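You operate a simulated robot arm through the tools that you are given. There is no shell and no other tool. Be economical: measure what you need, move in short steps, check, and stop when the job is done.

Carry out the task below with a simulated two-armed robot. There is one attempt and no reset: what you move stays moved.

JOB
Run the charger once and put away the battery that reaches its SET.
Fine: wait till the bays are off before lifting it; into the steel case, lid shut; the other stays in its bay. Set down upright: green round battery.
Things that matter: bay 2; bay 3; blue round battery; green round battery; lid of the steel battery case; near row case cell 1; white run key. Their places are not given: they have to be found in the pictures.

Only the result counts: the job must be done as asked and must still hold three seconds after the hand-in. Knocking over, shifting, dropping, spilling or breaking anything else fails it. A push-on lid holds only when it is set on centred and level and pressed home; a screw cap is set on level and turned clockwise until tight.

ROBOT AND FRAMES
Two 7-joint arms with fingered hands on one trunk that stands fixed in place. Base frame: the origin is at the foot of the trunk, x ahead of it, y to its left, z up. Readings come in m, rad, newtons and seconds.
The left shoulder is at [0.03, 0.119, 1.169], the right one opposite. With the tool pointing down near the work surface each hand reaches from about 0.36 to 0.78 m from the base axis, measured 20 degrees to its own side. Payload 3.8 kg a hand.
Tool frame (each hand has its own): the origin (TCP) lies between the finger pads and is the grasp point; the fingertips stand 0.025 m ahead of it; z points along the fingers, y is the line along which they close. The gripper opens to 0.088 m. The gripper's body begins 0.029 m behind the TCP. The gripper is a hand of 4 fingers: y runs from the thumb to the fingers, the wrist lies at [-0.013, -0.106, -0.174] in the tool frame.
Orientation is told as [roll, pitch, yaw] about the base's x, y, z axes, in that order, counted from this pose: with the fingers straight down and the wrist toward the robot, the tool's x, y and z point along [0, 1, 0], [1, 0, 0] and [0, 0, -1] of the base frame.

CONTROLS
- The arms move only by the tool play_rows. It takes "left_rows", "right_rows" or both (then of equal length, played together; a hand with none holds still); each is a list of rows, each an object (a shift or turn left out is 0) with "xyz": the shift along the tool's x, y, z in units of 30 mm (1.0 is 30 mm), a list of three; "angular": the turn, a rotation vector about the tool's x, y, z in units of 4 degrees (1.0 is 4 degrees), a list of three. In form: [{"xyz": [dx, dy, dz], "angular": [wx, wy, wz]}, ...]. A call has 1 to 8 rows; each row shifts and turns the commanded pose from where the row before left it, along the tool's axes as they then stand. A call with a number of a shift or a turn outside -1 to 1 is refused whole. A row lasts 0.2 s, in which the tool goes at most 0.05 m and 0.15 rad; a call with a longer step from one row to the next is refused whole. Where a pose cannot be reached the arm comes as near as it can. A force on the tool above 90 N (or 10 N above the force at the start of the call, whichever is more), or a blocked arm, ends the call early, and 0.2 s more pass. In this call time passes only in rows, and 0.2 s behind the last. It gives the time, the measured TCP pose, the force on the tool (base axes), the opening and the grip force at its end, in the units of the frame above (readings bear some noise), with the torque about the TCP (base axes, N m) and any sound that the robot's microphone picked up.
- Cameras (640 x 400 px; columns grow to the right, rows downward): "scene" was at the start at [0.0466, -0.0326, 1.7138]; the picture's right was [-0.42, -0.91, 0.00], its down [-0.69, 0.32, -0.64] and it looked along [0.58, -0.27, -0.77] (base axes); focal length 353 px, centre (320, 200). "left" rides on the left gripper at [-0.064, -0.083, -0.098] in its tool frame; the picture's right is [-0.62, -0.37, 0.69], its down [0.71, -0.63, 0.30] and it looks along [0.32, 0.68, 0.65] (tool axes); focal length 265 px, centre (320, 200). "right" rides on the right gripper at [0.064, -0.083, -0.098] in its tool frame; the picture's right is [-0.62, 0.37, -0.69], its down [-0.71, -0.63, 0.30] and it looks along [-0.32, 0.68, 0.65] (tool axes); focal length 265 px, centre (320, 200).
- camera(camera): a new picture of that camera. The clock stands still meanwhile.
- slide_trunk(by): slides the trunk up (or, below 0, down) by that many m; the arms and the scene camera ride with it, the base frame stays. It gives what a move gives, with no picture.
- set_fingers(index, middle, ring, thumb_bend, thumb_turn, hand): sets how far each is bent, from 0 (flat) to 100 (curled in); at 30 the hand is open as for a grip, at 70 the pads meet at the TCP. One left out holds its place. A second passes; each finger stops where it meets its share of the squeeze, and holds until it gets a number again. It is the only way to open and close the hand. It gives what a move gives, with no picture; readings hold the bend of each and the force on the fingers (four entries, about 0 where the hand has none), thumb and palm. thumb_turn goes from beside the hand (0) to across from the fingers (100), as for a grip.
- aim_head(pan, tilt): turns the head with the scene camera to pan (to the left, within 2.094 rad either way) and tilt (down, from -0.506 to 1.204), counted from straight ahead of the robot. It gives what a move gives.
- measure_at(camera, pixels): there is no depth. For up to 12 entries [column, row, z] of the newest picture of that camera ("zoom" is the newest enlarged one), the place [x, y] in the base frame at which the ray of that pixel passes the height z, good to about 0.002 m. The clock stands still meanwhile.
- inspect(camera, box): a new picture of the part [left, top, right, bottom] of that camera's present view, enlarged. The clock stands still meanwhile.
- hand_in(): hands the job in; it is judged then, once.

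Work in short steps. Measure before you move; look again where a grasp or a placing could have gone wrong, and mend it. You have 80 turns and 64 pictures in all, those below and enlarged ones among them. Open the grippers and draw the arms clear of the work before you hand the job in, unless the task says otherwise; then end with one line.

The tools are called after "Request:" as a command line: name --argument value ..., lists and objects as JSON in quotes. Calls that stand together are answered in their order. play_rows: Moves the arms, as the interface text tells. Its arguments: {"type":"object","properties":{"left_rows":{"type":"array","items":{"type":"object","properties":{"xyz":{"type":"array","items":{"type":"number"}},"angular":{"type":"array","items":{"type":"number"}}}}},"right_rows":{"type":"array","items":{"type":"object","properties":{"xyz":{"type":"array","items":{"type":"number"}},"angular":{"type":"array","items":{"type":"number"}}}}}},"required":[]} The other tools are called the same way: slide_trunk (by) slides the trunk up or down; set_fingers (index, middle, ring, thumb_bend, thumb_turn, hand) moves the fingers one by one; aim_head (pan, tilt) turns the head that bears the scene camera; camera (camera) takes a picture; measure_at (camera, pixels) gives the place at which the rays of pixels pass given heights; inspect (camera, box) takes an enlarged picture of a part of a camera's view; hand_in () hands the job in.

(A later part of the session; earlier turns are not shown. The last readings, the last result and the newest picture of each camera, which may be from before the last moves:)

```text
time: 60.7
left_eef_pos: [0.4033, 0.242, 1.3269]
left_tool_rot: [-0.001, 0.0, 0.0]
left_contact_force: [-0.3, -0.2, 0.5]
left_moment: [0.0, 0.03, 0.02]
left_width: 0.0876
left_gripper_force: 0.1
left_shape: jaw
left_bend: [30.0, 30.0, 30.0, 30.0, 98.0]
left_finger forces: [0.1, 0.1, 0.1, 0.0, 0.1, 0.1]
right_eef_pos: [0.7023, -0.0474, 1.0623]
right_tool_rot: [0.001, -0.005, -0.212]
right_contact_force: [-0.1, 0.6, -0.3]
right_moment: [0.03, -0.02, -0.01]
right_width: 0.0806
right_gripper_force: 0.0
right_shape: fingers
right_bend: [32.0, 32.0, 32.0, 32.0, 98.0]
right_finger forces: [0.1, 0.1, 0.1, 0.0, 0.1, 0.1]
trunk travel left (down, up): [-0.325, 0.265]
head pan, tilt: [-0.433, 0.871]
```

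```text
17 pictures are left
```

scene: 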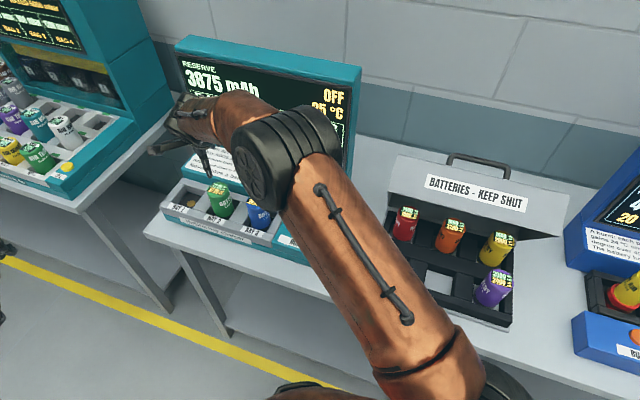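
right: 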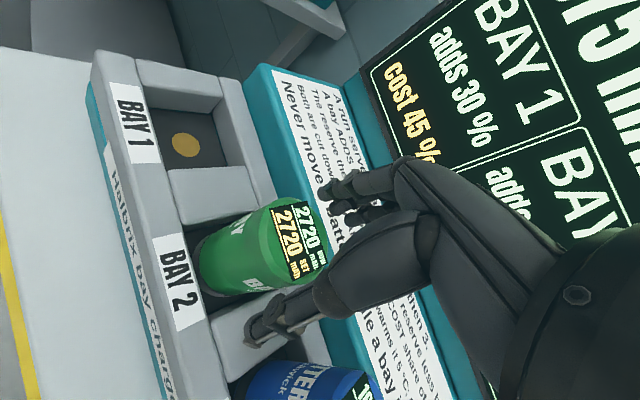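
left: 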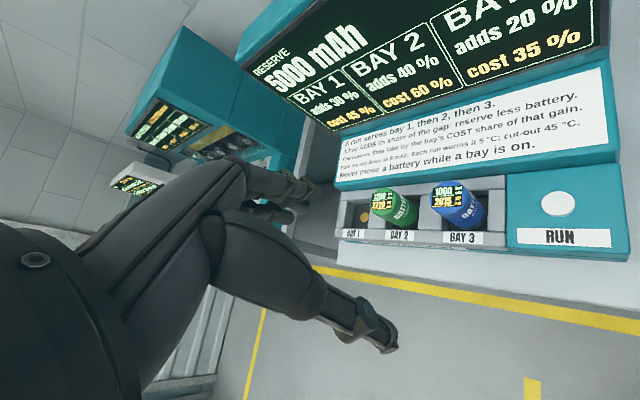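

The battery top sits at (298,243), where the TCP projects (≈(304,248)), so it is well centred. I lower to 1.027 and close.

Request:
play_rows --right_rows '[{"xyz": [0, 0, 0.6]}, {"xyz": [0, 0, 0.57]}]'

Request:
set_fingers --hand "right" --index 60 --middle 60 --ring 60 --thumb_bend 60

```text
time: 61.3
left_eef_pos: [0.4021, 0.2414, 1.3278]
left_tool_rot: [-0.002, 0.0, 0.0]
left_contact_force: [-0.2, 0.0, -0.1]
left_moment: [-0.01, -0.02, 0.02]
left_width: 0.0875
left_gripper_force: 0.0
left_shape: jaw
left_bend: [30.0, 30.0, 30.0, 30.0, 98.0]
left_finger forces: [0.1, 0.0, 0.1, 0.1, 0.1, 0.0]
right_eef_pos: [0.704, -0.0485, 1.029]
right_tool_rot: [0.0, -0.008, -0.214]
right_contact_force: [1.4, 0.0, 2.7]
right_moment: [-0.03, -0.07, 0.02]
right_width: 0.0815
right_gripper_force: 0.8
right_shape: fingers
right_bend: [31.0, 32.0, 32.0, 32.0, 98.0]
right_finger forces: [1.9, 0.1, 0.0, 0.0, 0.1, 0.0]
trunk travel left (down, up): [-0.325, 0.265]
head pan, tilt: [-0.433, 0.871]
```

```text
time: 62.3
left_eef_pos: [0.4021, 0.243, 1.3279]
left_tool_rot: [0.001, 0.001, 0.0]
left_contact_force: [0.4, -0.6, 0.0]
left_moment: [0.03, -0.02, 0.01]
left_width: 0.0874
left_gripper_force: 0.0
left_shape: jaw
left_bend: [30.0, 30.0, 30.0, 30.0, 98.0]
left_finger forces: [0.1, 0.1, 0.0, 0.0, 0.0, 0.1]
right_eef_pos: [0.7032, -0.0468, 1.0299]
right_tool_rot: [0.002, -0.005, -0.214]
right_contact_force: [2.0, -1.6, 3.9]
right_moment: [-0.07, -0.32, 0.0]
right_width: 0.0483
right_gripper_force: 17.1
right_shape: fingers
right_bend: [46.0, 53.0, 60.0, 50.0, 97.0]
right_finger forces: [12.6, 5.7, 0.1, 0.1, 15.4, 0.0]
trunk travel left (down, up): [-0.325, 0.265]
head pan, tilt: [-0.433, 0.871]
```

Index (12.6 N), middle (5.7 N) and thumb (15.4 N) hold the battery, at width 0.048. I tighten a little, lift 20 mm and check.

Request:
set_fingers --hand "right" --index 66 --middle 66 --ring 66 --thumb_bend 66

Request:
play_rows --right_rows '[{"xyz": [0, 0, -0.3]}, {"xyz": [0, 0, -0.4]}]'

Request:
camera --camera "right"

```text
time: 63.3
left_eef_pos: [0.4015, 0.2416, 1.327]
left_tool_rot: [0.001, -0.001, -0.001]
left_contact_force: [-0.1, -0.1, 0.6]
left_moment: [0.04, 0.0, 0.02]
left_width: 0.0875
left_gripper_force: 0.1
left_shape: jaw
left_bend: [30.0, 30.0, 30.0, 30.0, 98.0]
left_finger forces: [0.0, 0.0, 0.1, 0.1, 0.0, 0.0]
right_eef_pos: [0.7033, -0.0476, 1.0286]
right_tool_rot: [0.004, -0.006, -0.212]
right_contact_force: [1.8, -1.4, 5.1]
right_moment: [-0.17, -0.47, -0.01]
right_width: 0.0475
right_gripper_force: 23.0
right_shape: fingers
right_bend: [47.0, 54.0, 63.0, 52.0, 96.0]
right_finger forces: [14.1, 8.2, 1.4, 0.0, 21.3, 0.0]
trunk travel left (down, up): [-0.325, 0.265]
head pan, tilt: [-0.433, 0.871]
```

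```text
time: 63.9
left_eef_pos: [0.4019, 0.2413, 1.3275]
left_tool_rot: [-0.001, 0.0, 0.0]
left_contact_force: [-0.7, 0.2, -0.3]
left_moment: [0.0, -0.02, 0.0]
left_width: 0.0878
left_gripper_force: 0.1
left_shape: jaw
left_bend: [30.0, 30.0, 30.0, 30.0, 98.0]
left_finger forces: [0.0, 0.0, 0.0, 0.1, 0.1, 0.1]
right_eef_pos: [0.7037, -0.0478, 1.048]
right_tool_rot: [0.0, -0.002, -0.214]
right_contact_force: [2.8, -2.3, -4.3]
right_moment: [-0.2, -0.24, 0.01]
right_width: 0.0472
right_gripper_force: 21.8
right_shape: fingers
right_bend: [47.0, 54.0, 63.0, 52.0, 96.0]
right_finger forces: [13.4, 8.1, 1.9, 0.1, 20.6, 0.0]
trunk travel left (down, up): [-0.325, 0.265]
head pan, tilt: [-0.433, 0.871]
```

```text
16 pictures are left
```

right: 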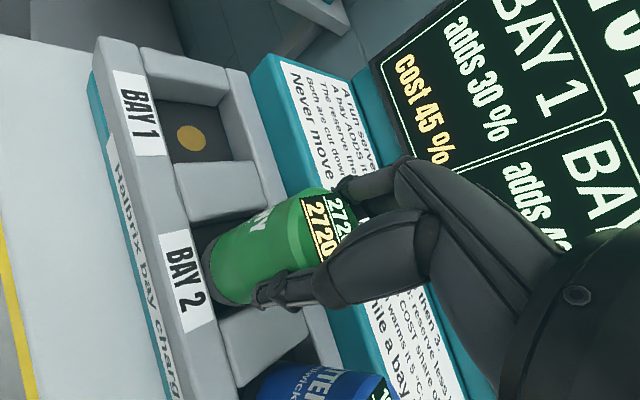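

The battery is lifting cleanly. I raise it to about 1.19 and retrace toward the robot.

Request:
play_rows --right_rows '[{"xyz": [0, 0, -0.8]}, {"xyz": [0, 0, -0.8]}, {"xyz": [0, 0, -0.8]}, {"xyz": [0, -0.3, -0.8]}, {"xyz": [0, -0.5, -0.8]}, {"xyz": [0, -0.8, -0.3]}, {"xyz": [-0.3, -0.8, -0.3]}, {"xyz": [-0.3, -0.8, 0]}]'

Request:
play_rows --right_rows '[{"xyz": [-0.7, -0.7, 0]}, {"xyz": [-0.8, -0.7, 0]}, {"xyz": [-0.8, -0.6, 0]}, {"xyz": [-0.8, -0.5, 0]}, {"xyz": [-0.8, -0.4, 0]}, {"xyz": [-0.8, -0.2, 0]}]'

Request:
camera --camera "scene"

```text
time: 65.7
left_eef_pos: [0.4013, 0.2428, 1.3274]
left_tool_rot: [0.0, 0.0, 0.0]
left_contact_force: [0.1, 0.8, -0.4]
left_moment: [-0.01, -0.01, -0.02]
left_width: 0.0872
left_gripper_force: 0.1
left_shape: jaw
left_bend: [30.0, 30.0, 30.0, 30.0, 98.0]
left_finger forces: [0.1, 0.0, 0.0, 0.0, 0.0, 0.0]
right_eef_pos: [0.6037, -0.0458, 1.1875]
right_tool_rot: [0.002, -0.006, -0.211]
right_contact_force: [-0.8, 0.2, -4.3]
right_moment: [-0.04, -0.04, 0.01]
right_width: 0.047
right_gripper_force: 19.9
right_shape: fingers
right_bend: [47.0, 55.0, 64.0, 52.0, 95.0]
right_finger forces: [12.2, 7.1, 1.2, 0.0, 20.7, 0.0]
trunk travel left (down, up): [-0.325, 0.265]
head pan, tilt: [-0.433, 0.871]
```

```text
time: 67.1
left_eef_pos: [0.4029, 0.2421, 1.3281]
left_tool_rot: [0.0, 0.0, 0.001]
left_contact_force: [-0.1, 0.3, -0.9]
left_moment: [-0.01, -0.02, -0.02]
left_width: 0.0877
left_gripper_force: 0.1
left_shape: jaw
left_bend: [30.0, 30.0, 30.0, 30.0, 98.0]
left_finger forces: [0.0, 0.0, 0.0, 0.1, 0.1, 0.0]
right_eef_pos: [0.4831, -0.1631, 1.1847]
right_tool_rot: [0.002, -0.006, -0.211]
right_contact_force: [-1.1, 1.3, -4.0]
right_moment: [-0.02, 0.0, 0.01]
right_width: 0.047
right_gripper_force: 19.8
right_shape: fingers
right_bend: [47.0, 55.0, 64.0, 52.0, 95.0]
right_finger forces: [12.0, 7.1, 1.2, 0.0, 20.4, 0.1]
trunk travel left (down, up): [-0.325, 0.265]
head pan, tilt: [-0.433, 0.871]
```

```text
15 pictures are left
```

scene: 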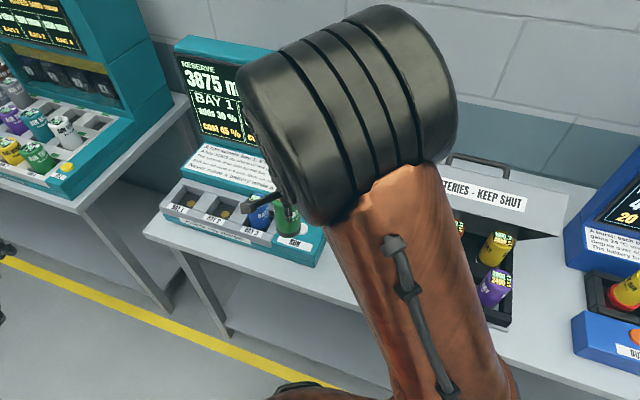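

The battery is held upright. I move to above cell 1 at (0.378,−0.393).

Request:
play_rows --right_rows '[{"xyz": [-1, -0.25, 0]}, {"xyz": [-1, -0.25, 0]}, {"xyz": [-1, -0.25, 0]}, {"xyz": [-1, -0.25, 0]}, {"xyz": [-1, -0.2, 0]}, {"xyz": [-1, -0.2, 0]}, {"xyz": [-1, -0.2, 0]}, {"xyz": [-1, -0.2, 0]}]'

Request:
camera --camera "right"

Request:
camera --camera "scene"

```text
time: 68.9
left_eef_pos: [0.4022, 0.2402, 1.3279]
left_tool_rot: [-0.001, 0.0, 0.0]
left_contact_force: [-0.6, -0.1, 0.0]
left_moment: [0.03, 0.03, -0.05]
left_width: 0.0875
left_gripper_force: 0.0
left_shape: jaw
left_bend: [30.0, 30.0, 30.0, 30.0, 98.0]
left_finger forces: [0.1, 0.1, 0.0, 0.0, 0.0, 0.1]
right_eef_pos: [0.3799, -0.3868, 1.1859]
right_tool_rot: [0.001, -0.005, -0.21]
right_contact_force: [-0.9, -0.5, -2.9]
right_moment: [-0.07, -0.01, 0.0]
right_width: 0.047
right_gripper_force: 20.3
right_shape: fingers
right_bend: [47.0, 56.0, 65.0, 52.0, 95.0]
right_finger forces: [12.0, 7.0, 1.2, 0.1, 19.9, 0.0]
trunk travel left (down, up): [-0.325, 0.265]
head pan, tilt: [-0.433, 0.871]
```

```text
14 pictures are left
```

right: 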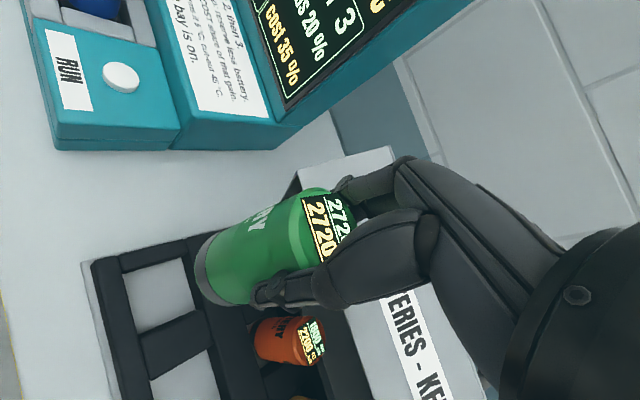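

```text
13 pictures are left
```

scene: 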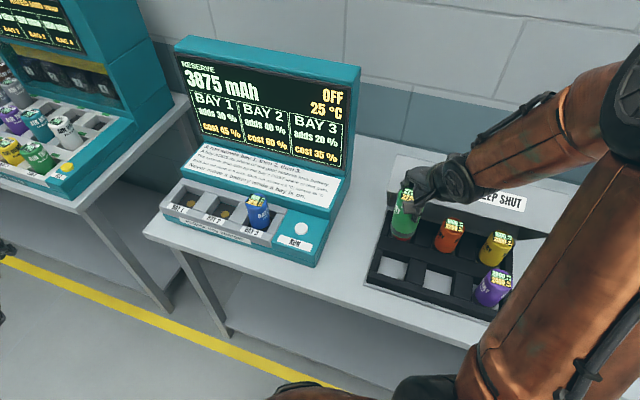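

I triangulate the tray. First a zoom of the right view around cell 1, then compare matched corners with the scene.

Request:
inspect --camera "right" --box '[70, 220, 350, 400]'

Request:
measure_at --camera "scene" --pixels '[[368.3, 271.2, 0.9], [368.3, 271.2, 0.95], [409, 262, 0.9], [409, 262, 0.95], [427, 264, 0.9], [427, 264, 0.95]]'

Request:
measure_at --camera "right" --pixels '[[92, 262, 0.9], [92, 262, 0.95], [199, 310, 0.9], [199, 310, 0.95], [208, 347, 0.9], [208, 347, 0.95]]'

```text
2.22 times, centred on (210, 310) of right
```

zoom: 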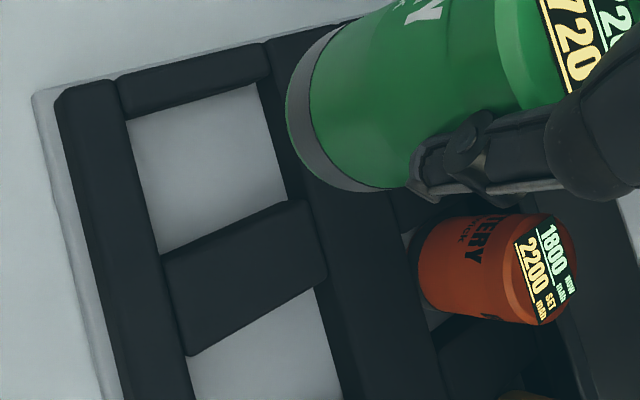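

```text
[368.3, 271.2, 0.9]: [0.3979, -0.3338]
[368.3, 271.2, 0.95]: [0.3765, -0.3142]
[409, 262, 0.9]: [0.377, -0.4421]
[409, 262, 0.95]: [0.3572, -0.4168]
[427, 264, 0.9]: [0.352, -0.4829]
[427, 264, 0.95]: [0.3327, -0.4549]
```

```text
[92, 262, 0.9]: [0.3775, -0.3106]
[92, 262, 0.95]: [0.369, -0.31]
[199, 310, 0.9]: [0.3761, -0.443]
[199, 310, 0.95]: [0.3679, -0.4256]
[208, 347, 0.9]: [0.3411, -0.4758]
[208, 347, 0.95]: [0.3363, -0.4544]
```

Triangulation gives tray rim ≈0.95 and floor ≈0.90, with the battery axis on the TCP. I measure the cell-1 edge midpoints and rotate the hand to yaw ≈+0.14 so the fingers open clear of the red battery.

Request:
measure_at --camera "right" --pixels '[[131, 304, 0.95], [188.4, 284, 0.9], [153.7, 265, 0.95], [167.7, 321.7, 0.9]]'

Request:
play_rows --right_rows '[{"angular": [0, 0, -1]}, {"angular": [0, 0, -1]}, {"angular": [0, 0, -1]}, {"angular": [0, 0, -1]}, {"angular": [0, 0, -1]}]'

Request:
inspect --camera "scene" --box '[350, 160, 530, 330]'

```text
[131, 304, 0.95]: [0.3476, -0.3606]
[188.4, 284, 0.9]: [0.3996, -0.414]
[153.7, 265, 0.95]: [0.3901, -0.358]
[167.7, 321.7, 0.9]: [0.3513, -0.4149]
```

```text
time: 70.1
left_eef_pos: [0.4031, 0.2425, 1.3275]
left_tool_rot: [0.0, 0.001, 0.0]
left_contact_force: [-0.2, 0.0, -0.8]
left_moment: [0.0, 0.01, 0.01]
left_width: 0.0875
left_gripper_force: 0.1
left_shape: jaw
left_bend: [30.0, 30.0, 30.0, 30.0, 98.0]
left_finger forces: [0.0, 0.0, 0.1, 0.0, 0.0, 0.1]
right_eef_pos: [0.381, -0.3872, 1.1863]
right_tool_rot: [0.0, -0.006, 0.138]
right_contact_force: [1.0, 0.5, -3.3]
right_moment: [-0.03, -0.02, 0.0]
right_width: 0.047
right_gripper_force: 20.3
right_shape: fingers
right_bend: [47.0, 56.0, 65.0, 52.0, 95.0]
right_finger forces: [11.8, 7.0, 1.2, 0.1, 19.8, 0.0]
trunk travel left (down, up): [-0.325, 0.265]
head pan, tilt: [-0.433, 0.871]
```

```text
2.35 times, centred on (440, 245) of scene
```

zoom: 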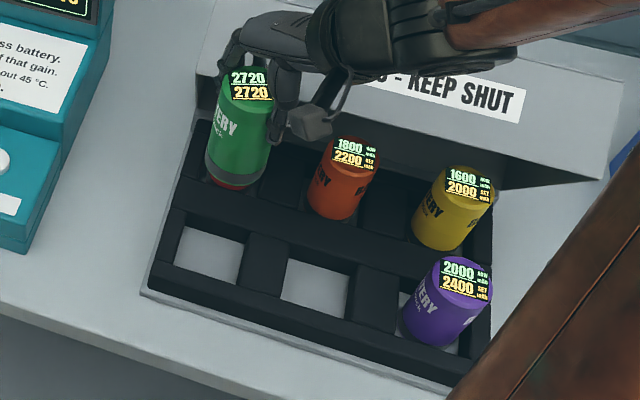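

Cell 1 centre ≈(0.373,−0.388), opening ≈0.07. I check where the held battery's top and bottom lie in the scene view: bottom ≈(404.7,231), top ≈(410,196).

Request:
measure_at --camera "scene" --pixels '[[404.5, 231, 1.07], [404.5, 231, 1.08], [404.5, 231, 1.09], [410, 196, 1.19], [410, 196, 1.2], [410, 196, 1.21]]'

```text
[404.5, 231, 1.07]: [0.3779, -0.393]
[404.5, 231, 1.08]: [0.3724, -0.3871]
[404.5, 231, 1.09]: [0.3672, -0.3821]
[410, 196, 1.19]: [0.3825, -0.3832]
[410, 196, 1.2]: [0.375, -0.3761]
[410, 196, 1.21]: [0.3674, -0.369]
```

The battery axis is within about 5 mm of the cell centre. I shift (−6,−2) mm and lower 0.115 m, to just above the rim, then look.

Request:
play_rows --right_rows '[{"xyz": [-0.04, -0.2, 0.5]}, {"xyz": [0, 0, 0.8]}, {"xyz": [0, 0, 0.8]}, {"xyz": [0, 0, 0.8]}, {"xyz": [0, 0, 0.7]}]'

Request:
inspect --camera "scene" --box '[355, 190, 495, 310]'

Request:
inspect --camera "right" --box '[80, 150, 400, 400]'

```text
time: 71.3
left_eef_pos: [0.4021, 0.2414, 1.3279]
left_tool_rot: [0.001, 0.001, 0.0]
left_contact_force: [-0.4, 0.6, 0.3]
left_moment: [0.02, -0.02, -0.03]
left_width: 0.0875
left_gripper_force: 0.1
left_shape: jaw
left_bend: [30.0, 30.0, 30.0, 30.0, 98.0]
left_finger forces: [0.1, 0.1, 0.0, 0.0, 0.0, 0.0]
right_eef_pos: [0.3754, -0.3913, 1.0772]
right_tool_rot: [0.0, -0.005, 0.136]
right_contact_force: [-0.9, 0.3, -3.2]
right_moment: [-0.02, -0.01, -0.03]
right_width: 0.0469
right_gripper_force: 19.8
right_shape: fingers
right_bend: [47.0, 56.0, 65.0, 52.0, 95.0]
right_finger forces: [12.0, 7.1, 1.2, 0.0, 19.7, 0.0]
trunk travel left (down, up): [-0.325, 0.265]
head pan, tilt: [-0.433, 0.871]
```

```text
3.33 times, centred on (425, 250) of scene
```

zoom: 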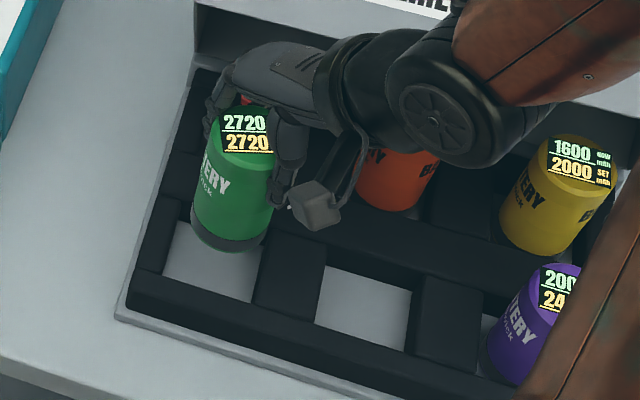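

```text
1.60 times, centred on (240, 275) of right
```

zoom: 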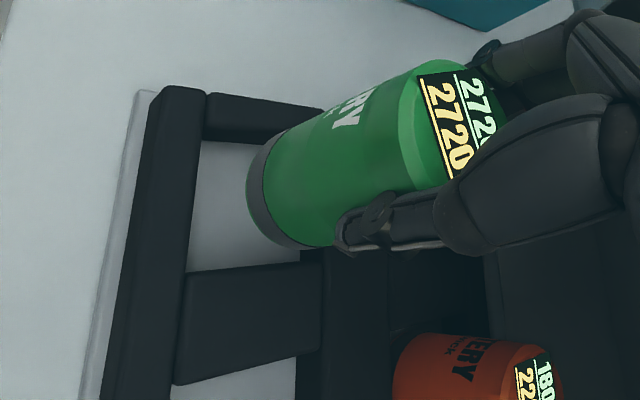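

I measure the bottom centre in both views (scene ≈(398.6,260), right ≈(221,270)).

Request:
measure_at --camera "scene" --pixels '[[398.6, 260, 0.96], [398.6, 260, 0.97], [398.6, 260, 0.98]]'

Request:
measure_at --camera "right" --pixels '[[221, 270, 0.96], [221, 270, 0.97], [221, 270, 0.98], [123, 205, 0.95], [250, 180, 0.95]]'

```text
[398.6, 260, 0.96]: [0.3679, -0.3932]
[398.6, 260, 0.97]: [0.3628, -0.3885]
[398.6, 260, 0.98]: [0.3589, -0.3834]
```

```text
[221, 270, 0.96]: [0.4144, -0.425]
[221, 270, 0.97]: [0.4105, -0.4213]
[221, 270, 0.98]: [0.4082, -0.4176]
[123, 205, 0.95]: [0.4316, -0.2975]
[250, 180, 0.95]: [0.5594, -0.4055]
```

The "right" reading referred to the older picture, so I use the newest zoom instead.

Request:
measure_at --camera "zoom" --pixels '[[287, 195, 0.96], [287, 195, 0.97], [287, 195, 0.98], [194, 205, 0.95], [250, 143, 0.95], [235, 268, 0.9], [204, 142, 0.95], [188, 272, 0.95]]'

```text
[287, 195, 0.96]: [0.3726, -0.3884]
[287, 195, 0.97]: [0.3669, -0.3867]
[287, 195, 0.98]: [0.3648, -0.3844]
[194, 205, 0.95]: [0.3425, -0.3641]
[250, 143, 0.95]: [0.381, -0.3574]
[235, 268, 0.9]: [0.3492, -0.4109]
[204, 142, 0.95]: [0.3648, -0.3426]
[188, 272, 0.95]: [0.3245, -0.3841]
```

The battery bottom (0.368,−0.389) agrees with the cell centre within 2–3 mm. I lower slowly until it touches the floor.

Request:
play_rows --right_rows '[{"xyz": [0, 0, 0.5]}, {"xyz": [0, 0, 0.5]}, {"xyz": [0, 0, 0.5]}, {"xyz": [0, 0, 0.3]}]'

```text
time: 72.3
left_eef_pos: [0.4034, 0.2423, 1.3282]
left_tool_rot: [0.0, 0.001, 0.001]
left_contact_force: [1.0, -0.7, 0.1]
left_moment: [-0.02, 0.02, 0.01]
left_width: 0.0878
left_gripper_force: 0.1
left_shape: jaw
left_bend: [30.0, 30.0, 30.0, 30.0, 98.0]
left_finger forces: [0.0, 0.0, 0.1, 0.0, 0.0, 0.0]
right_eef_pos: [0.3759, -0.3893, 1.0229]
right_tool_rot: [0.0, -0.005, 0.134]
right_contact_force: [0.1, 0.3, -4.2]
right_moment: [-0.02, -0.05, -0.01]
right_width: 0.0469
right_gripper_force: 20.2
right_shape: fingers
right_bend: [47.0, 56.0, 65.0, 52.0, 95.0]
right_finger forces: [12.0, 7.0, 1.2, 0.0, 19.8, 0.1]
trunk travel left (down, up): [-0.325, 0.265]
head pan, tilt: [-0.433, 0.871]
```

No contact yet (−4 N is the battery's weight). I continue in small steps.

Request:
play_rows --right_rows '[{"xyz": [0, 0, 0.2]}, {"xyz": [0, 0, 0.15]}, {"xyz": [0, 0, 0.1]}]'

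```text
time: 73.1
left_eef_pos: [0.4029, 0.242, 1.3271]
left_tool_rot: [0.001, 0.0, -0.001]
left_contact_force: [0.9, 0.4, 0.4]
left_moment: [0.0, -0.01, 0.0]
left_width: 0.0876
left_gripper_force: 0.1
left_shape: jaw
left_bend: [30.0, 30.0, 30.0, 30.0, 98.0]
left_finger forces: [0.0, 0.0, 0.0, 0.0, 0.1, 0.1]
right_eef_pos: [0.3754, -0.3885, 1.0094]
right_tool_rot: [0.0, -0.006, 0.136]
right_contact_force: [0.7, -1.1, -4.0]
right_moment: [-0.03, 0.0, 0.01]
right_width: 0.0468
right_gripper_force: 19.6
right_shape: fingers
right_bend: [47.0, 56.0, 65.0, 52.0, 95.0]
right_finger forces: [12.0, 7.0, 1.1, 0.0, 19.6, 0.0]
trunk travel left (down, up): [-0.325, 0.265]
head pan, tilt: [-0.433, 0.871]
```

Still hanging free at 1.009, so a few more millimetres.

Request:
play_rows --right_rows '[{"xyz": [0, 0, 0.12]}, {"xyz": [0, 0, 0.1]}, {"xyz": [0, 0, 0.08]}]'

```text
time: 73.9
left_eef_pos: [0.3994, 0.2423, 1.3298]
left_tool_rot: [-0.001, -0.003, -0.001]
left_contact_force: [-0.7, 0.2, 0.0]
left_moment: [0.02, 0.01, 0.06]
left_width: 0.0876
left_gripper_force: 0.0
left_shape: jaw
left_bend: [30.0, 30.0, 30.0, 30.0, 98.0]
left_finger forces: [0.0, 0.0, 0.1, 0.1, 0.0, 0.0]
right_eef_pos: [0.3732, -0.3882, 1.0045]
right_tool_rot: [-0.004, -0.011, 0.135]
right_contact_force: [-5.9, -0.6, 31.8]
right_moment: [0.01, -0.32, 0.05]
right_width: 0.0471
right_gripper_force: 22.9
right_shape: fingers
right_bend: [48.0, 56.0, 66.0, 53.0, 95.0]
right_finger forces: [10.6, 8.9, 1.3, 0.1, 25.0, 0.0]
trunk travel left (down, up): [-0.325, 0.265]
head pan, tilt: [-0.433, 0.871]
```

Floor contact at TCP 1.0045, which puts the bottom at ≈0.90. I ease off 3 mm and look before releasing.

Request:
play_rows --right_rows '[{"xyz": [0, 0, -0.1]}]'

Request:
inspect --camera "scene" --box '[355, 190, 525, 325]'

```text
time: 74.3
left_eef_pos: [0.4, 0.2428, 1.3276]
left_tool_rot: [-0.001, -0.002, 0.0]
left_contact_force: [-0.1, -0.2, 0.3]
left_moment: [0.01, 0.02, 0.0]
left_width: 0.0875
left_gripper_force: 0.2
left_shape: jaw
left_bend: [30.0, 30.0, 30.0, 30.0, 98.0]
left_finger forces: [0.0, 0.0, 0.0, 0.0, 0.0, 0.0]
right_eef_pos: [0.3737, -0.3886, 1.0044]
right_tool_rot: [-0.002, -0.008, 0.137]
right_contact_force: [-2.1, 1.2, 17.8]
right_moment: [-0.04, -0.39, 0.02]
right_width: 0.0472
right_gripper_force: 21.8
right_shape: fingers
right_bend: [48.0, 56.0, 65.0, 53.0, 95.0]
right_finger forces: [12.0, 8.9, 1.4, 0.0, 22.5, 0.0]
trunk travel left (down, up): [-0.325, 0.265]
head pan, tilt: [-0.433, 0.871]
```

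```text
2.96 times, centred on (440, 258) of scene
```

zoom: 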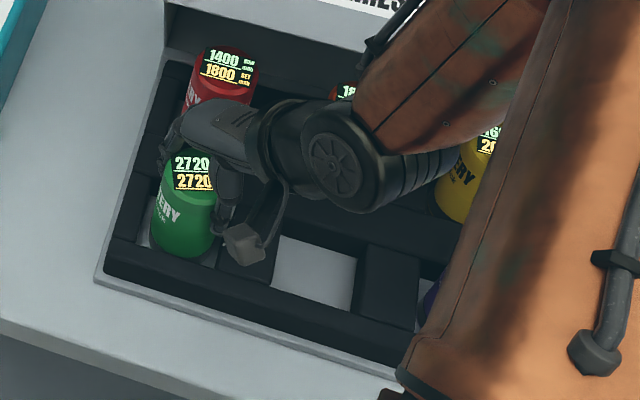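

Green sits in cell 1. I open the hand moderately and then lift straight up.

Request:
set_fingers --hand "right" --index 34 --middle 34 --ring 34 --thumb_bend 34

Request:
play_rows --right_rows '[{"xyz": [0, 0, -0.3]}, {"xyz": [0, 0, -0.5]}, {"xyz": [0, 0, -0.8]}, {"xyz": [0, 0, -0.9]}, {"xyz": [0, 0, -0.9]}, {"xyz": [0, 0, -0.9]}, {"xyz": [0, 0, -0.9]}]'

Request:
camera --camera "scene"

```text
time: 75.3
left_eef_pos: [0.4021, 0.2423, 1.3272]
left_tool_rot: [0.0, 0.001, -0.002]
left_contact_force: [-0.6, -0.6, 0.5]
left_moment: [-0.04, 0.0, 0.01]
left_width: 0.0877
left_gripper_force: 0.1
left_shape: jaw
left_bend: [30.0, 30.0, 30.0, 30.0, 98.0]
left_finger forces: [0.0, 0.1, 0.0, 0.0, 0.0, 0.1]
right_eef_pos: [0.3749, -0.3891, 1.0048]
right_tool_rot: [-0.001, -0.004, 0.136]
right_contact_force: [-0.8, -0.2, 0.2]
right_moment: [0.01, 0.03, -0.03]
right_width: 0.0761
right_gripper_force: 0.1
right_shape: fingers
right_bend: [34.0, 34.0, 34.0, 34.0, 97.0]
right_finger forces: [0.1, 0.0, 0.0, 0.0, 0.1, 0.0]
trunk travel left (down, up): [-0.325, 0.265]
head pan, tilt: [-0.433, 0.871]
```

```text
time: 76.9
left_eef_pos: [0.4027, 0.2436, 1.3274]
left_tool_rot: [0.0, 0.0, 0.0]
left_contact_force: [0.8, -0.8, -0.2]
left_moment: [-0.01, -0.03, 0.04]
left_width: 0.0876
left_gripper_force: 0.1
left_shape: jaw
left_bend: [30.0, 30.0, 30.0, 30.0, 98.0]
left_finger forces: [0.0, 0.0, 0.0, 0.0, 0.1, 0.0]
right_eef_pos: [0.3756, -0.3881, 1.1604]
right_tool_rot: [-0.001, -0.006, 0.137]
right_contact_force: [0.0, 1.0, 0.1]
right_moment: [-0.01, -0.02, 0.02]
right_width: 0.0762
right_gripper_force: 0.1
right_shape: fingers
right_bend: [34.0, 34.0, 34.0, 34.0, 97.0]
right_finger forces: [0.1, 0.1, 0.0, 0.1, 0.1, 0.0]
trunk travel left (down, up): [-0.325, 0.265]
head pan, tilt: [-0.433, 0.871]
```

```text
7 pictures are left
```

scene: 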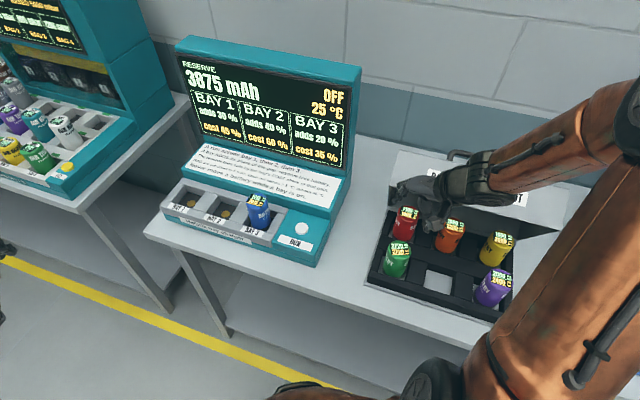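

Green stands upright in cell 1 and blue is still in bay 3. For closing I need the open lid's edge: I use the current scene picture and solve with the known side plane.

Request:
play_rows --right_rows '[{"xyz": [0, -0.8, -0.5]}, {"xyz": [0, -0.8, -0.5]}, {"xyz": [0, -0.8, -0.5], "angular": [0, 0, 1]}, {"xyz": [0, -0.3, -0.5], "angular": [0, 0, 1]}, {"angular": [0, 0, 1]}, {"angular": [0, 0, 1]}, {"angular": [0, 0, 1]}, {"angular": [0, 0, 1]}]'

Request:
camera --camera "right"

Request:
camera --camera "scene"

```text
time: 78.7
left_eef_pos: [0.4029, 0.2431, 1.3281]
left_tool_rot: [0.0, -0.001, 0.0]
left_contact_force: [-0.5, -0.2, -0.4]
left_moment: [0.0, 0.03, 0.02]
left_width: 0.0877
left_gripper_force: 0.1
left_shape: jaw
left_bend: [30.0, 30.0, 30.0, 30.0, 98.0]
left_finger forces: [0.0, 0.0, 0.1, 0.1, 0.0, 0.0]
right_eef_pos: [0.2942, -0.3986, 1.2209]
right_tool_rot: [0.002, -0.006, -0.28]
right_contact_force: [0.2, 0.4, -0.5]
right_moment: [-0.02, -0.01, 0.01]
right_width: 0.0763
right_gripper_force: 0.1
right_shape: fingers
right_bend: [34.0, 34.0, 34.0, 34.0, 97.0]
right_finger forces: [0.0, 0.0, 0.1, 0.0, 0.0, 0.0]
trunk travel left (down, up): [-0.325, 0.265]
head pan, tilt: [-0.433, 0.871]
```

```text
6 pictures are left
```

right: 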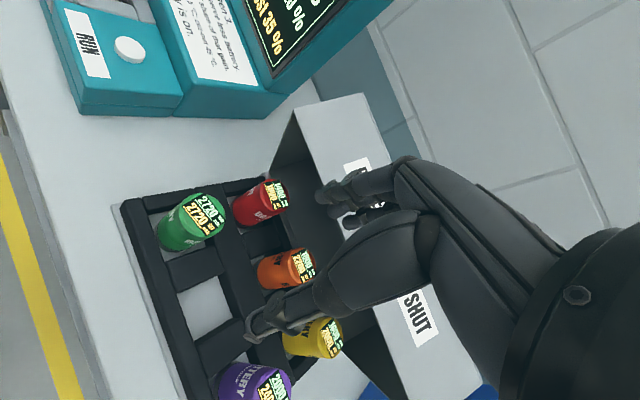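

```text
5 pictures are left
```

scene: 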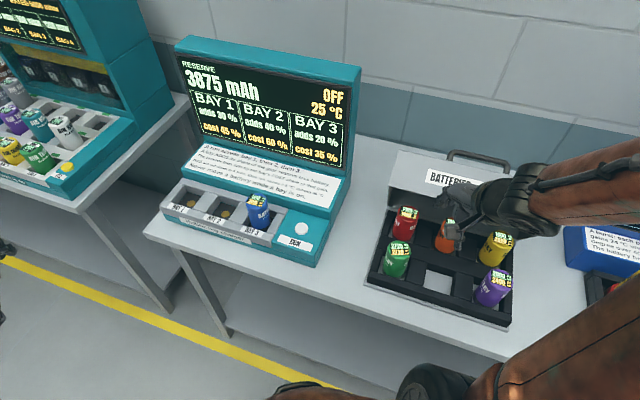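

I triangulate the lid's front-wall left corners: scene (399,156) / (388,186), right (364,95) / (296,112).

Request:
measure_at --camera "scene" --pixels '[[399, 152, 1.1], [399, 152, 1.2], [388, 186, 1.1], [388, 186, 1.2], [450, 152, 1.15], [510, 162, 1.15]]'

Request:
measure_at --camera "right" --pixels '[[364, 95, 1.1], [364, 95, 1.2], [296, 112, 1.1], [296, 112, 1.2], [188, 220, 1.02], [270, 185, 1.0]]'

```text
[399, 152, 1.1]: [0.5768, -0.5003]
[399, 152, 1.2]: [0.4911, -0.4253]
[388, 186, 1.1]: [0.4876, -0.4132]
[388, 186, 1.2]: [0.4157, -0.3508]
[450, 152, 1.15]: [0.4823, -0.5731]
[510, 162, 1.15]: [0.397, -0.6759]
```

```text
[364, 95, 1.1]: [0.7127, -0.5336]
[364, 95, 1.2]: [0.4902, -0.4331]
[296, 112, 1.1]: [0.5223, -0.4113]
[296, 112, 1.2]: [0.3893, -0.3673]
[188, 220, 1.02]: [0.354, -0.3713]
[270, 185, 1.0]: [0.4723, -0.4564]
```

The lid is open ≈57°: top edge at (v 0.651, z 1.20), hinge ≈(v 0.739, z 0.956), so the handle bar is predicted at ≈(0.414,−0.583,1.195). I hook it again from above: raise, turn to yaw −0.77, go over.

Request:
play_rows --right_rows '[{"xyz": [0, 0, -0.6], "angular": [0, 0, 1]}, {"xyz": [0, 0, -0.6], "angular": [0, 0, 1]}, {"xyz": [0, 0, -0.6], "angular": [0, 0, 1]}, {"xyz": [0, 0, -0.6], "angular": [0, 0, 1]}, {"xyz": [0, 0, -0.6], "angular": [0, 0, 1]}, {"xyz": [0, 0, -0.6], "angular": [0, 0, 1]}, {"angular": [0, 0, 1]}]'

Request:
set_fingers --hand "right" --index 43 --middle 43 --ring 43 --thumb_bend 48

```text
time: 80.3
left_eef_pos: [0.4022, 0.2427, 1.3276]
left_tool_rot: [-0.001, -0.001, -0.001]
left_contact_force: [0.0, 0.2, 0.7]
left_moment: [-0.03, 0.0, -0.01]
left_width: 0.0875
left_gripper_force: 0.1
left_shape: jaw
left_bend: [30.0, 30.0, 30.0, 30.0, 98.0]
left_finger forces: [0.0, 0.0, 0.0, 0.0, 0.0, 0.0]
right_eef_pos: [0.2934, -0.3983, 1.328]
right_tool_rot: [0.003, -0.003, -0.771]
right_contact_force: [0.7, -0.5, -0.5]
right_moment: [0.02, -0.01, 0.01]
right_width: 0.0761
right_gripper_force: 0.0
right_shape: fingers
right_bend: [34.0, 34.0, 34.0, 34.0, 97.0]
right_finger forces: [0.0, 0.0, 0.1, 0.0, 0.1, 0.1]
trunk travel left (down, up): [-0.325, 0.265]
head pan, tilt: [-0.433, 0.871]
```

```text
time: 81.3
left_eef_pos: [0.4012, 0.2412, 1.327]
left_tool_rot: [0.0, 0.001, 0.0]
left_contact_force: [-0.4, -0.5, 0.4]
left_moment: [-0.01, 0.01, 0.01]
left_width: 0.0877
left_gripper_force: 0.0
left_shape: jaw
left_bend: [30.0, 30.0, 30.0, 30.0, 98.0]
left_finger forces: [0.0, 0.0, 0.0, 0.1, 0.0, 0.1]
right_eef_pos: [0.2933, -0.398, 1.3268]
right_tool_rot: [0.001, -0.004, -0.771]
right_contact_force: [-0.1, 0.2, -1.1]
right_moment: [0.01, -0.01, -0.03]
right_width: 0.052
right_gripper_force: 0.0
right_shape: fingers
right_bend: [43.0, 43.0, 43.0, 48.0, 97.0]
right_finger forces: [0.0, 0.0, 0.1, 0.1, 0.0, 0.0]
trunk travel left (down, up): [-0.325, 0.265]
head pan, tilt: [-0.433, 0.871]
```

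Now over the bar: +v 0.215, −x 0.048, ending at z≈1.28 with a slight tilt.

Request:
play_rows --right_rows '[{"xyz": [-0.2, 0.9, 0]}, {"xyz": [-0.2, 0.9, 0]}, {"xyz": [-0.2, 0.9, 0]}, {"xyz": [-0.2, 0.9, 0]}, {"xyz": [-0.2, 0.9, 0.2]}, {"xyz": [-0.2, 0.9, 0.2], "angular": [1, 0, 0]}, {"xyz": [-0.2, 0.9, 0.4], "angular": [1, 0, 0]}, {"xyz": [-0.2, 0.95, 0.4], "angular": [1, 0, 0]}]'

Request:
camera --camera "right"

```text
time: 83.1
left_eef_pos: [0.4012, 0.2416, 1.3284]
left_tool_rot: [-0.001, 0.001, 0.001]
left_contact_force: [0.1, 0.1, -0.2]
left_moment: [0.0, -0.02, 0.0]
left_width: 0.0876
left_gripper_force: 0.0
left_shape: jaw
left_bend: [30.0, 30.0, 30.0, 30.0, 98.0]
left_finger forces: [0.0, 0.0, 0.0, 0.1, 0.0, 0.0]
right_eef_pos: [0.3319, -0.502, 1.3284]
right_tool_rot: [0.006, 0.206, -0.769]
right_contact_force: [-0.2, -0.2, 0.2]
right_moment: [0.02, -0.01, 0.01]
right_width: 0.0522
right_gripper_force: 0.1
right_shape: fingers
right_bend: [43.0, 43.0, 43.0, 48.0, 97.0]
right_finger forces: [0.0, 0.0, 0.0, 0.0, 0.0, 0.0]
right hand out of reach, approached as far as the arm can: row 5, 6, 7, 8
trunk travel left (down, up): [-0.325, 0.265]
head pan, tilt: [-0.433, 0.871]
```

```text
4 pictures are left
```

right: 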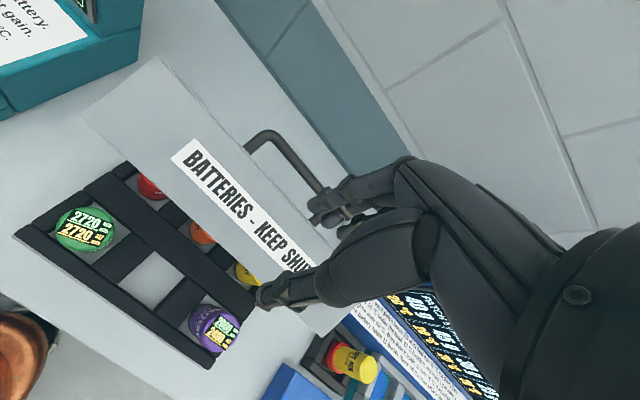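

The arm is limited here because the hand is high relative to the shoulder. I raise the trunk 0.12 m, then lower the hand relative to it.

Request:
slide_trunk --by 0.12

Request:
play_rows --right_rows '[{"xyz": [0, 0, 0.7], "angular": [-0.4, 0, 0]}, {"xyz": [0, 0, 0.7], "angular": [-0.4, 0, 0]}, {"xyz": [0, 0, 0.7]}, {"xyz": [0, 0, 0.7]}, {"xyz": [0, 0, 0.7]}]'

```text
time: 84.6
left_eef_pos: [0.4028, 0.2432, 1.4461]
left_tool_rot: [0.0, 0.0, 0.0]
left_contact_force: [0.8, 0.2, 0.4]
left_moment: [0.0, 0.03, -0.02]
left_width: 0.0875
left_gripper_force: 0.2
left_shape: jaw
left_bend: [30.0, 30.0, 30.0, 30.0, 98.0]
left_finger forces: [0.1, 0.0, 0.0, 0.0, 0.0, 0.1]
right_eef_pos: [0.3322, -0.5018, 1.4489]
right_tool_rot: [0.006, 0.205, -0.77]
right_contact_force: [0.0, -0.1, 0.0]
right_moment: [-0.03, -0.04, 0.02]
right_width: 0.0522
right_gripper_force: 0.0
right_shape: fingers
right_bend: [43.0, 43.0, 43.0, 48.0, 97.0]
right_finger forces: [0.0, 0.0, 0.0, 0.1, 0.1, 0.1]
trunk travel left (down, up): [-0.445, 0.145]
head pan, tilt: [-0.433, 0.871]
```

```text
time: 85.8
left_eef_pos: [0.4013, 0.241, 1.4484]
left_tool_rot: [-0.001, -0.001, 0.001]
left_contact_force: [-0.2, 0.5, -0.2]
left_moment: [0.01, -0.01, 0.01]
left_width: 0.0876
left_gripper_force: 0.0
left_shape: jaw
left_bend: [30.0, 30.0, 30.0, 30.0, 98.0]
left_finger forces: [0.1, 0.1, 0.1, 0.0, 0.0, 0.0]
right_eef_pos: [0.306, -0.4757, 1.358]
right_tool_rot: [0.006, 0.146, -0.77]
right_contact_force: [-0.2, -0.2, 0.3]
right_moment: [-0.01, -0.02, -0.02]
right_width: 0.0521
right_gripper_force: 0.1
right_shape: fingers
right_bend: [43.0, 43.0, 43.0, 48.0, 97.0]
right_finger forces: [0.0, 0.1, 0.0, 0.1, 0.1, 0.0]
right hand out of reach, approached as far as the arm can: row 3, 4, 5
trunk travel left (down, up): [-0.445, 0.145]
head pan, tilt: [-0.433, 0.871]
```

Now at (0.306,−0.476,1.358). I try going forward (+v) from here with slight lowering.

Request:
play_rows --right_rows '[{"xyz": [0, 0.8, 0]}, {"xyz": [0, 0.8, 0]}, {"xyz": [0, 0.8, 0.2]}, {"xyz": [0, 0.8, 0.3]}]'

```text
time: 86.8
left_eef_pos: [0.4009, 0.2417, 1.4475]
left_tool_rot: [0.0, 0.002, -0.001]
left_contact_force: [0.5, 0.4, 0.9]
left_moment: [0.03, 0.0, -0.02]
left_width: 0.0876
left_gripper_force: 0.0
left_shape: jaw
left_bend: [30.0, 30.0, 30.0, 30.0, 98.0]
left_finger forces: [0.0, 0.1, 0.1, 0.1, 0.1, 0.1]
right_eef_pos: [0.3145, -0.4874, 1.378]
right_tool_rot: [0.004, 0.147, -0.771]
right_contact_force: [0.1, 0.0, -0.6]
right_moment: [0.02, -0.01, 0.0]
right_width: 0.052
right_gripper_force: 0.0
right_shape: fingers
right_bend: [43.0, 43.0, 43.0, 48.0, 97.0]
right_finger forces: [0.0, 0.1, 0.0, 0.0, 0.1, 0.0]
right hand out of reach, approached as far as the arm can: row 1, 2, 3, 4
trunk travel left (down, up): [-0.445, 0.145]
head pan, tilt: [-0.433, 0.871]
```

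The limit seems to be wrist angle: the earlier reachable poses had more tilt (0.3–0.6). I increase the tilt and then go forward.

Request:
play_rows --right_rows '[{"angular": [1, 0, 0]}, {"angular": [1, 0, 0]}, {"angular": [1, 0, 0]}, {"angular": [1, 0, 0]}, {"xyz": [0, 0.7, -0.3], "angular": [1, 0, 0]}, {"xyz": [0, 0.7, -0.4]}, {"xyz": [0, 0.7, -0.4]}, {"xyz": [0, 0.7, -0.4]}]'

```text
time: 88.6
left_eef_pos: [0.4016, 0.2426, 1.4482]
left_tool_rot: [0.0, 0.001, 0.0]
left_contact_force: [-0.3, 0.5, 0.4]
left_moment: [-0.02, 0.01, -0.02]
left_width: 0.0877
left_gripper_force: 0.1
left_shape: jaw
left_bend: [30.0, 30.0, 30.0, 30.0, 98.0]
left_finger forces: [0.0, 0.0, 0.1, 0.1, 0.0, 0.1]
right_eef_pos: [0.2985, -0.4444, 1.4382]
right_tool_rot: [0.005, 0.496, -0.767]
right_contact_force: [-0.3, 0.0, 0.1]
right_moment: [0.03, 0.01, 0.01]
right_width: 0.052
right_gripper_force: 0.0
right_shape: fingers
right_bend: [43.0, 43.0, 43.0, 48.0, 97.0]
right_finger forces: [0.1, 0.0, 0.1, 0.0, 0.1, 0.0]
right hand out of reach, approached as far as the arm can: row 1, 2, 3, 4, 5, 6, 7, 8
trunk travel left (down, up): [-0.445, 0.145]
head pan, tilt: [-0.433, 0.871]
```

The wrist is trapped at this yaw. I return the trunk, level the hand and turn to yaw ≈ −0.2, where reach was good earlier, and close the fingers into a pusher.

Request:
slide_trunk --by -0.12

Request:
play_rows --right_rows '[{"angular": [-1, 0, 0]}, {"angular": [-1, 0, 0]}, {"angular": [-1, 0, 0]}, {"angular": [-1, 0, 0]}, {"angular": [-1, 0, 0]}, {"angular": [-1, 0, 0]}, {"angular": [-1, 0, 0]}, {"angular": [-0.1, 0, 0]}]'

Request:
play_rows --right_rows '[{"angular": [0, 0, -1]}, {"angular": [0, 0, -1]}, {"angular": [0, 0, -1]}, {"angular": [0, 0, -1]}, {"angular": [0, 0, -1]}, {"angular": [0, 0, -1]}, {"angular": [0, 0, -1]}, {"angular": [0, 0, -1]}]'

Request:
set_fingers --hand "right" --index 68 --middle 68 --ring 68 --thumb_bend 68

```text
time: 90.1
left_eef_pos: [0.4019, 0.2413, 1.3272]
left_tool_rot: [-0.001, 0.001, 0.001]
left_contact_force: [0.3, 0.5, -0.4]
left_moment: [0.01, -0.02, 0.02]
left_width: 0.0875
left_gripper_force: 0.0
left_shape: jaw
left_bend: [30.0, 30.0, 30.0, 30.0, 98.0]
left_finger forces: [0.1, 0.1, 0.0, 0.0, 0.0, 0.0]
right_eef_pos: [0.2988, -0.4444, 1.3184]
right_tool_rot: [0.006, 0.495, -0.768]
right_contact_force: [0.2, -0.7, -0.1]
right_moment: [-0.01, 0.01, -0.01]
right_width: 0.052
right_gripper_force: 0.1
right_shape: fingers
right_bend: [43.0, 43.0, 43.0, 48.0, 97.0]
right_finger forces: [0.0, 0.1, 0.0, 0.1, 0.0, 0.0]
trunk travel left (down, up): [-0.325, 0.265]
head pan, tilt: [-0.433, 0.871]
```

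```text
time: 91.9
left_eef_pos: [0.4021, 0.2431, 1.3273]
left_tool_rot: [-0.001, -0.001, 0.0]
left_contact_force: [-0.2, -0.4, 0.0]
left_moment: [0.01, -0.01, 0.01]
left_width: 0.0876
left_gripper_force: 0.1
left_shape: jaw
left_bend: [30.0, 30.0, 30.0, 30.0, 98.0]
left_finger forces: [0.0, 0.0, 0.0, 0.0, 0.0, 0.1]
right_eef_pos: [0.2988, -0.4452, 1.3189]
right_tool_rot: [0.005, -0.001, -0.772]
right_contact_force: [-0.3, -0.4, -0.1]
right_moment: [0.02, -0.01, -0.02]
right_width: 0.052
right_gripper_force: 0.0
right_shape: fingers
right_bend: [43.0, 43.0, 43.0, 48.0, 97.0]
right_finger forces: [0.0, 0.0, 0.0, 0.0, 0.0, 0.1]
trunk travel left (down, up): [-0.325, 0.265]
head pan, tilt: [-0.433, 0.871]
```

```text
time: 93.7
left_eef_pos: [0.4015, 0.2423, 1.3279]
left_tool_rot: [-0.001, -0.001, 0.0]
left_contact_force: [-0.3, -0.7, 0.0]
left_moment: [0.01, 0.02, 0.01]
left_width: 0.0874
left_gripper_force: 0.0
left_shape: jaw
left_bend: [30.0, 30.0, 30.0, 30.0, 98.0]
left_finger forces: [0.0, 0.1, 0.0, 0.0, 0.0, 0.1]
right_eef_pos: [0.2972, -0.4457, 1.3177]
right_tool_rot: [0.004, -0.002, -0.212]
right_contact_force: [-0.3, -0.5, 0.0]
right_moment: [-0.01, 0.01, 0.01]
right_width: 0.052
right_gripper_force: 0.0
right_shape: fingers
right_bend: [43.0, 43.0, 43.0, 48.0, 97.0]
right_finger forces: [0.0, 0.0, 0.0, 0.0, 0.0, 0.1]
trunk travel left (down, up): [-0.325, 0.265]
head pan, tilt: [-0.433, 0.871]
```

```text
time: 94.7
left_eef_pos: [0.4008, 0.2416, 1.3273]
left_tool_rot: [0.0, -0.001, 0.0]
left_contact_force: [-0.5, 0.3, 1.4]
left_moment: [0.01, 0.01, -0.02]
left_width: 0.0876
left_gripper_force: 0.0
left_shape: jaw
left_bend: [30.0, 30.0, 30.0, 30.0, 98.0]
left_finger forces: [0.0, 0.1, 0.0, 0.0, 0.0, 0.0]
right_eef_pos: [0.2978, -0.446, 1.3173]
right_tool_rot: [0.004, -0.003, -0.212]
right_contact_force: [0.5, 0.0, 0.1]
right_moment: [-0.03, -0.01, 0.01]
right_width: 0.003
right_gripper_force: 0.0
right_shape: fingers
right_bend: [68.0, 68.0, 68.0, 68.0, 97.0]
right_finger forces: [0.0, 0.1, 0.0, 0.0, 0.0, 0.0]
trunk travel left (down, up): [-0.325, 0.265]
head pan, tilt: [-0.433, 0.871]
```

All reached. Now forward to behind the lid's top edge near its left part (0.513,−0.51), staying high.

Request:
play_rows --right_rows '[{"xyz": [-0.07, 0.95, 0]}, {"xyz": [-0.07, 0.95, 0]}, {"xyz": [-0.07, 0.95, 0]}, {"xyz": [-0.07, 0.95, 0]}, {"xyz": [-0.07, 0.95, 0]}, {"xyz": [-0.07, 0.95, 0]}, {"xyz": [-0.07, 0.95, 0]}, {"xyz": [-0.07, 0.95, 0]}]'

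```text
time: 96.5
left_eef_pos: [0.4031, 0.2425, 1.3279]
left_tool_rot: [0.0, -0.001, 0.0]
left_contact_force: [0.3, 0.1, 0.0]
left_moment: [-0.01, -0.02, -0.01]
left_width: 0.0874
left_gripper_force: 0.1
left_shape: jaw
left_bend: [30.0, 30.0, 30.0, 30.0, 98.0]
left_finger forces: [0.0, 0.1, 0.1, 0.0, 0.0, 0.0]
right_eef_pos: [0.394, -0.4686, 1.3253]
right_tool_rot: [0.003, -0.002, -0.214]
right_contact_force: [0.4, 0.0, -1.3]
right_moment: [0.0, 0.02, 0.02]
right_width: 0.003
right_gripper_force: 0.1
right_shape: fingers
right_bend: [68.0, 68.0, 68.0, 68.0, 97.0]
right_finger forces: [0.1, 0.0, 0.1, 0.0, 0.1, 0.0]
right hand out of reach, approached as far as the arm can: row 4, 5, 6, 7, 8
trunk travel left (down, up): [-0.325, 0.265]
head pan, tilt: [-0.433, 0.871]
```

Blocked again at height. I go around the left side of the lid at lower height (z≈1.22), where the reach is longer: first left-front, then down the corridor.

Request:
play_rows --right_rows '[{"xyz": [0.77, 0.143, 0]}, {"xyz": [0.77, 0.143, 0]}, {"xyz": [0.77, 0.143, 0.5]}, {"xyz": [0.77, 0.143, 0.75]}, {"xyz": [0.77, 0.143, 0.75]}, {"xyz": [0.77, 0.143, 0.75]}, {"xyz": [0.77, 0.143, 0.75]}]'

Request:
play_rows --right_rows '[{"xyz": [-0.48, 0.82, 0]}, {"xyz": [-0.48, 0.82, 0]}, {"xyz": [-0.48, 0.82, 0]}, {"xyz": [-0.48, 0.82, 0]}, {"xyz": [-0.48, 0.82, 0]}, {"xyz": [-0.48, 0.82, 0]}]'

```text
time: 98.1
left_eef_pos: [0.4025, 0.2413, 1.3284]
left_tool_rot: [0.0, -0.001, 0.0]
left_contact_force: [-0.6, -0.9, -0.7]
left_moment: [-0.02, -0.01, -0.01]
left_width: 0.0876
left_gripper_force: 0.0
left_shape: jaw
left_bend: [30.0, 30.0, 30.0, 30.0, 98.0]
left_finger forces: [0.1, 0.0, 0.0, 0.0, 0.0, 0.1]
right_eef_pos: [0.4661, -0.3102, 1.2479]
right_tool_rot: [0.004, -0.002, -0.212]
right_contact_force: [0.0, 0.1, -0.3]
right_moment: [0.02, 0.03, 0.01]
right_width: 0.0031
right_gripper_force: 0.1
right_shape: fingers
right_bend: [68.0, 68.0, 68.0, 68.0, 97.0]
right_finger forces: [0.0, 0.0, 0.0, 0.0, 0.0, 0.1]
right hand out of reach, approached as far as the arm can: row 5, 6, 7
trunk travel left (down, up): [-0.325, 0.265]
head pan, tilt: [-0.433, 0.871]
```

```text
time: 99.5
left_eef_pos: [0.4014, 0.2425, 1.3279]
left_tool_rot: [0.0, 0.0, -0.003]
left_contact_force: [0.5, 0.2, 0.4]
left_moment: [0.01, -0.04, 0.02]
left_width: 0.0876
left_gripper_force: 0.1
left_shape: jaw
left_bend: [30.0, 30.0, 30.0, 30.0, 98.0]
left_finger forces: [0.0, 0.0, 0.1, 0.0, 0.0, 0.1]
right_eef_pos: [0.4665, -0.3107, 1.2484]
right_tool_rot: [0.003, -0.002, -0.213]
right_contact_force: [0.0, 0.1, 0.1]
right_moment: [-0.03, 0.02, -0.02]
right_width: 0.003
right_gripper_force: 0.1
right_shape: fingers
right_bend: [68.0, 68.0, 68.0, 68.0, 97.0]
right_finger forces: [0.1, 0.1, 0.0, 0.0, 0.0, 0.0]
right hand out of reach, approached as far as the arm can: row 1, 2, 3, 4, 5, 6
trunk travel left (down, up): [-0.325, 0.265]
head pan, tilt: [-0.433, 0.871]
```

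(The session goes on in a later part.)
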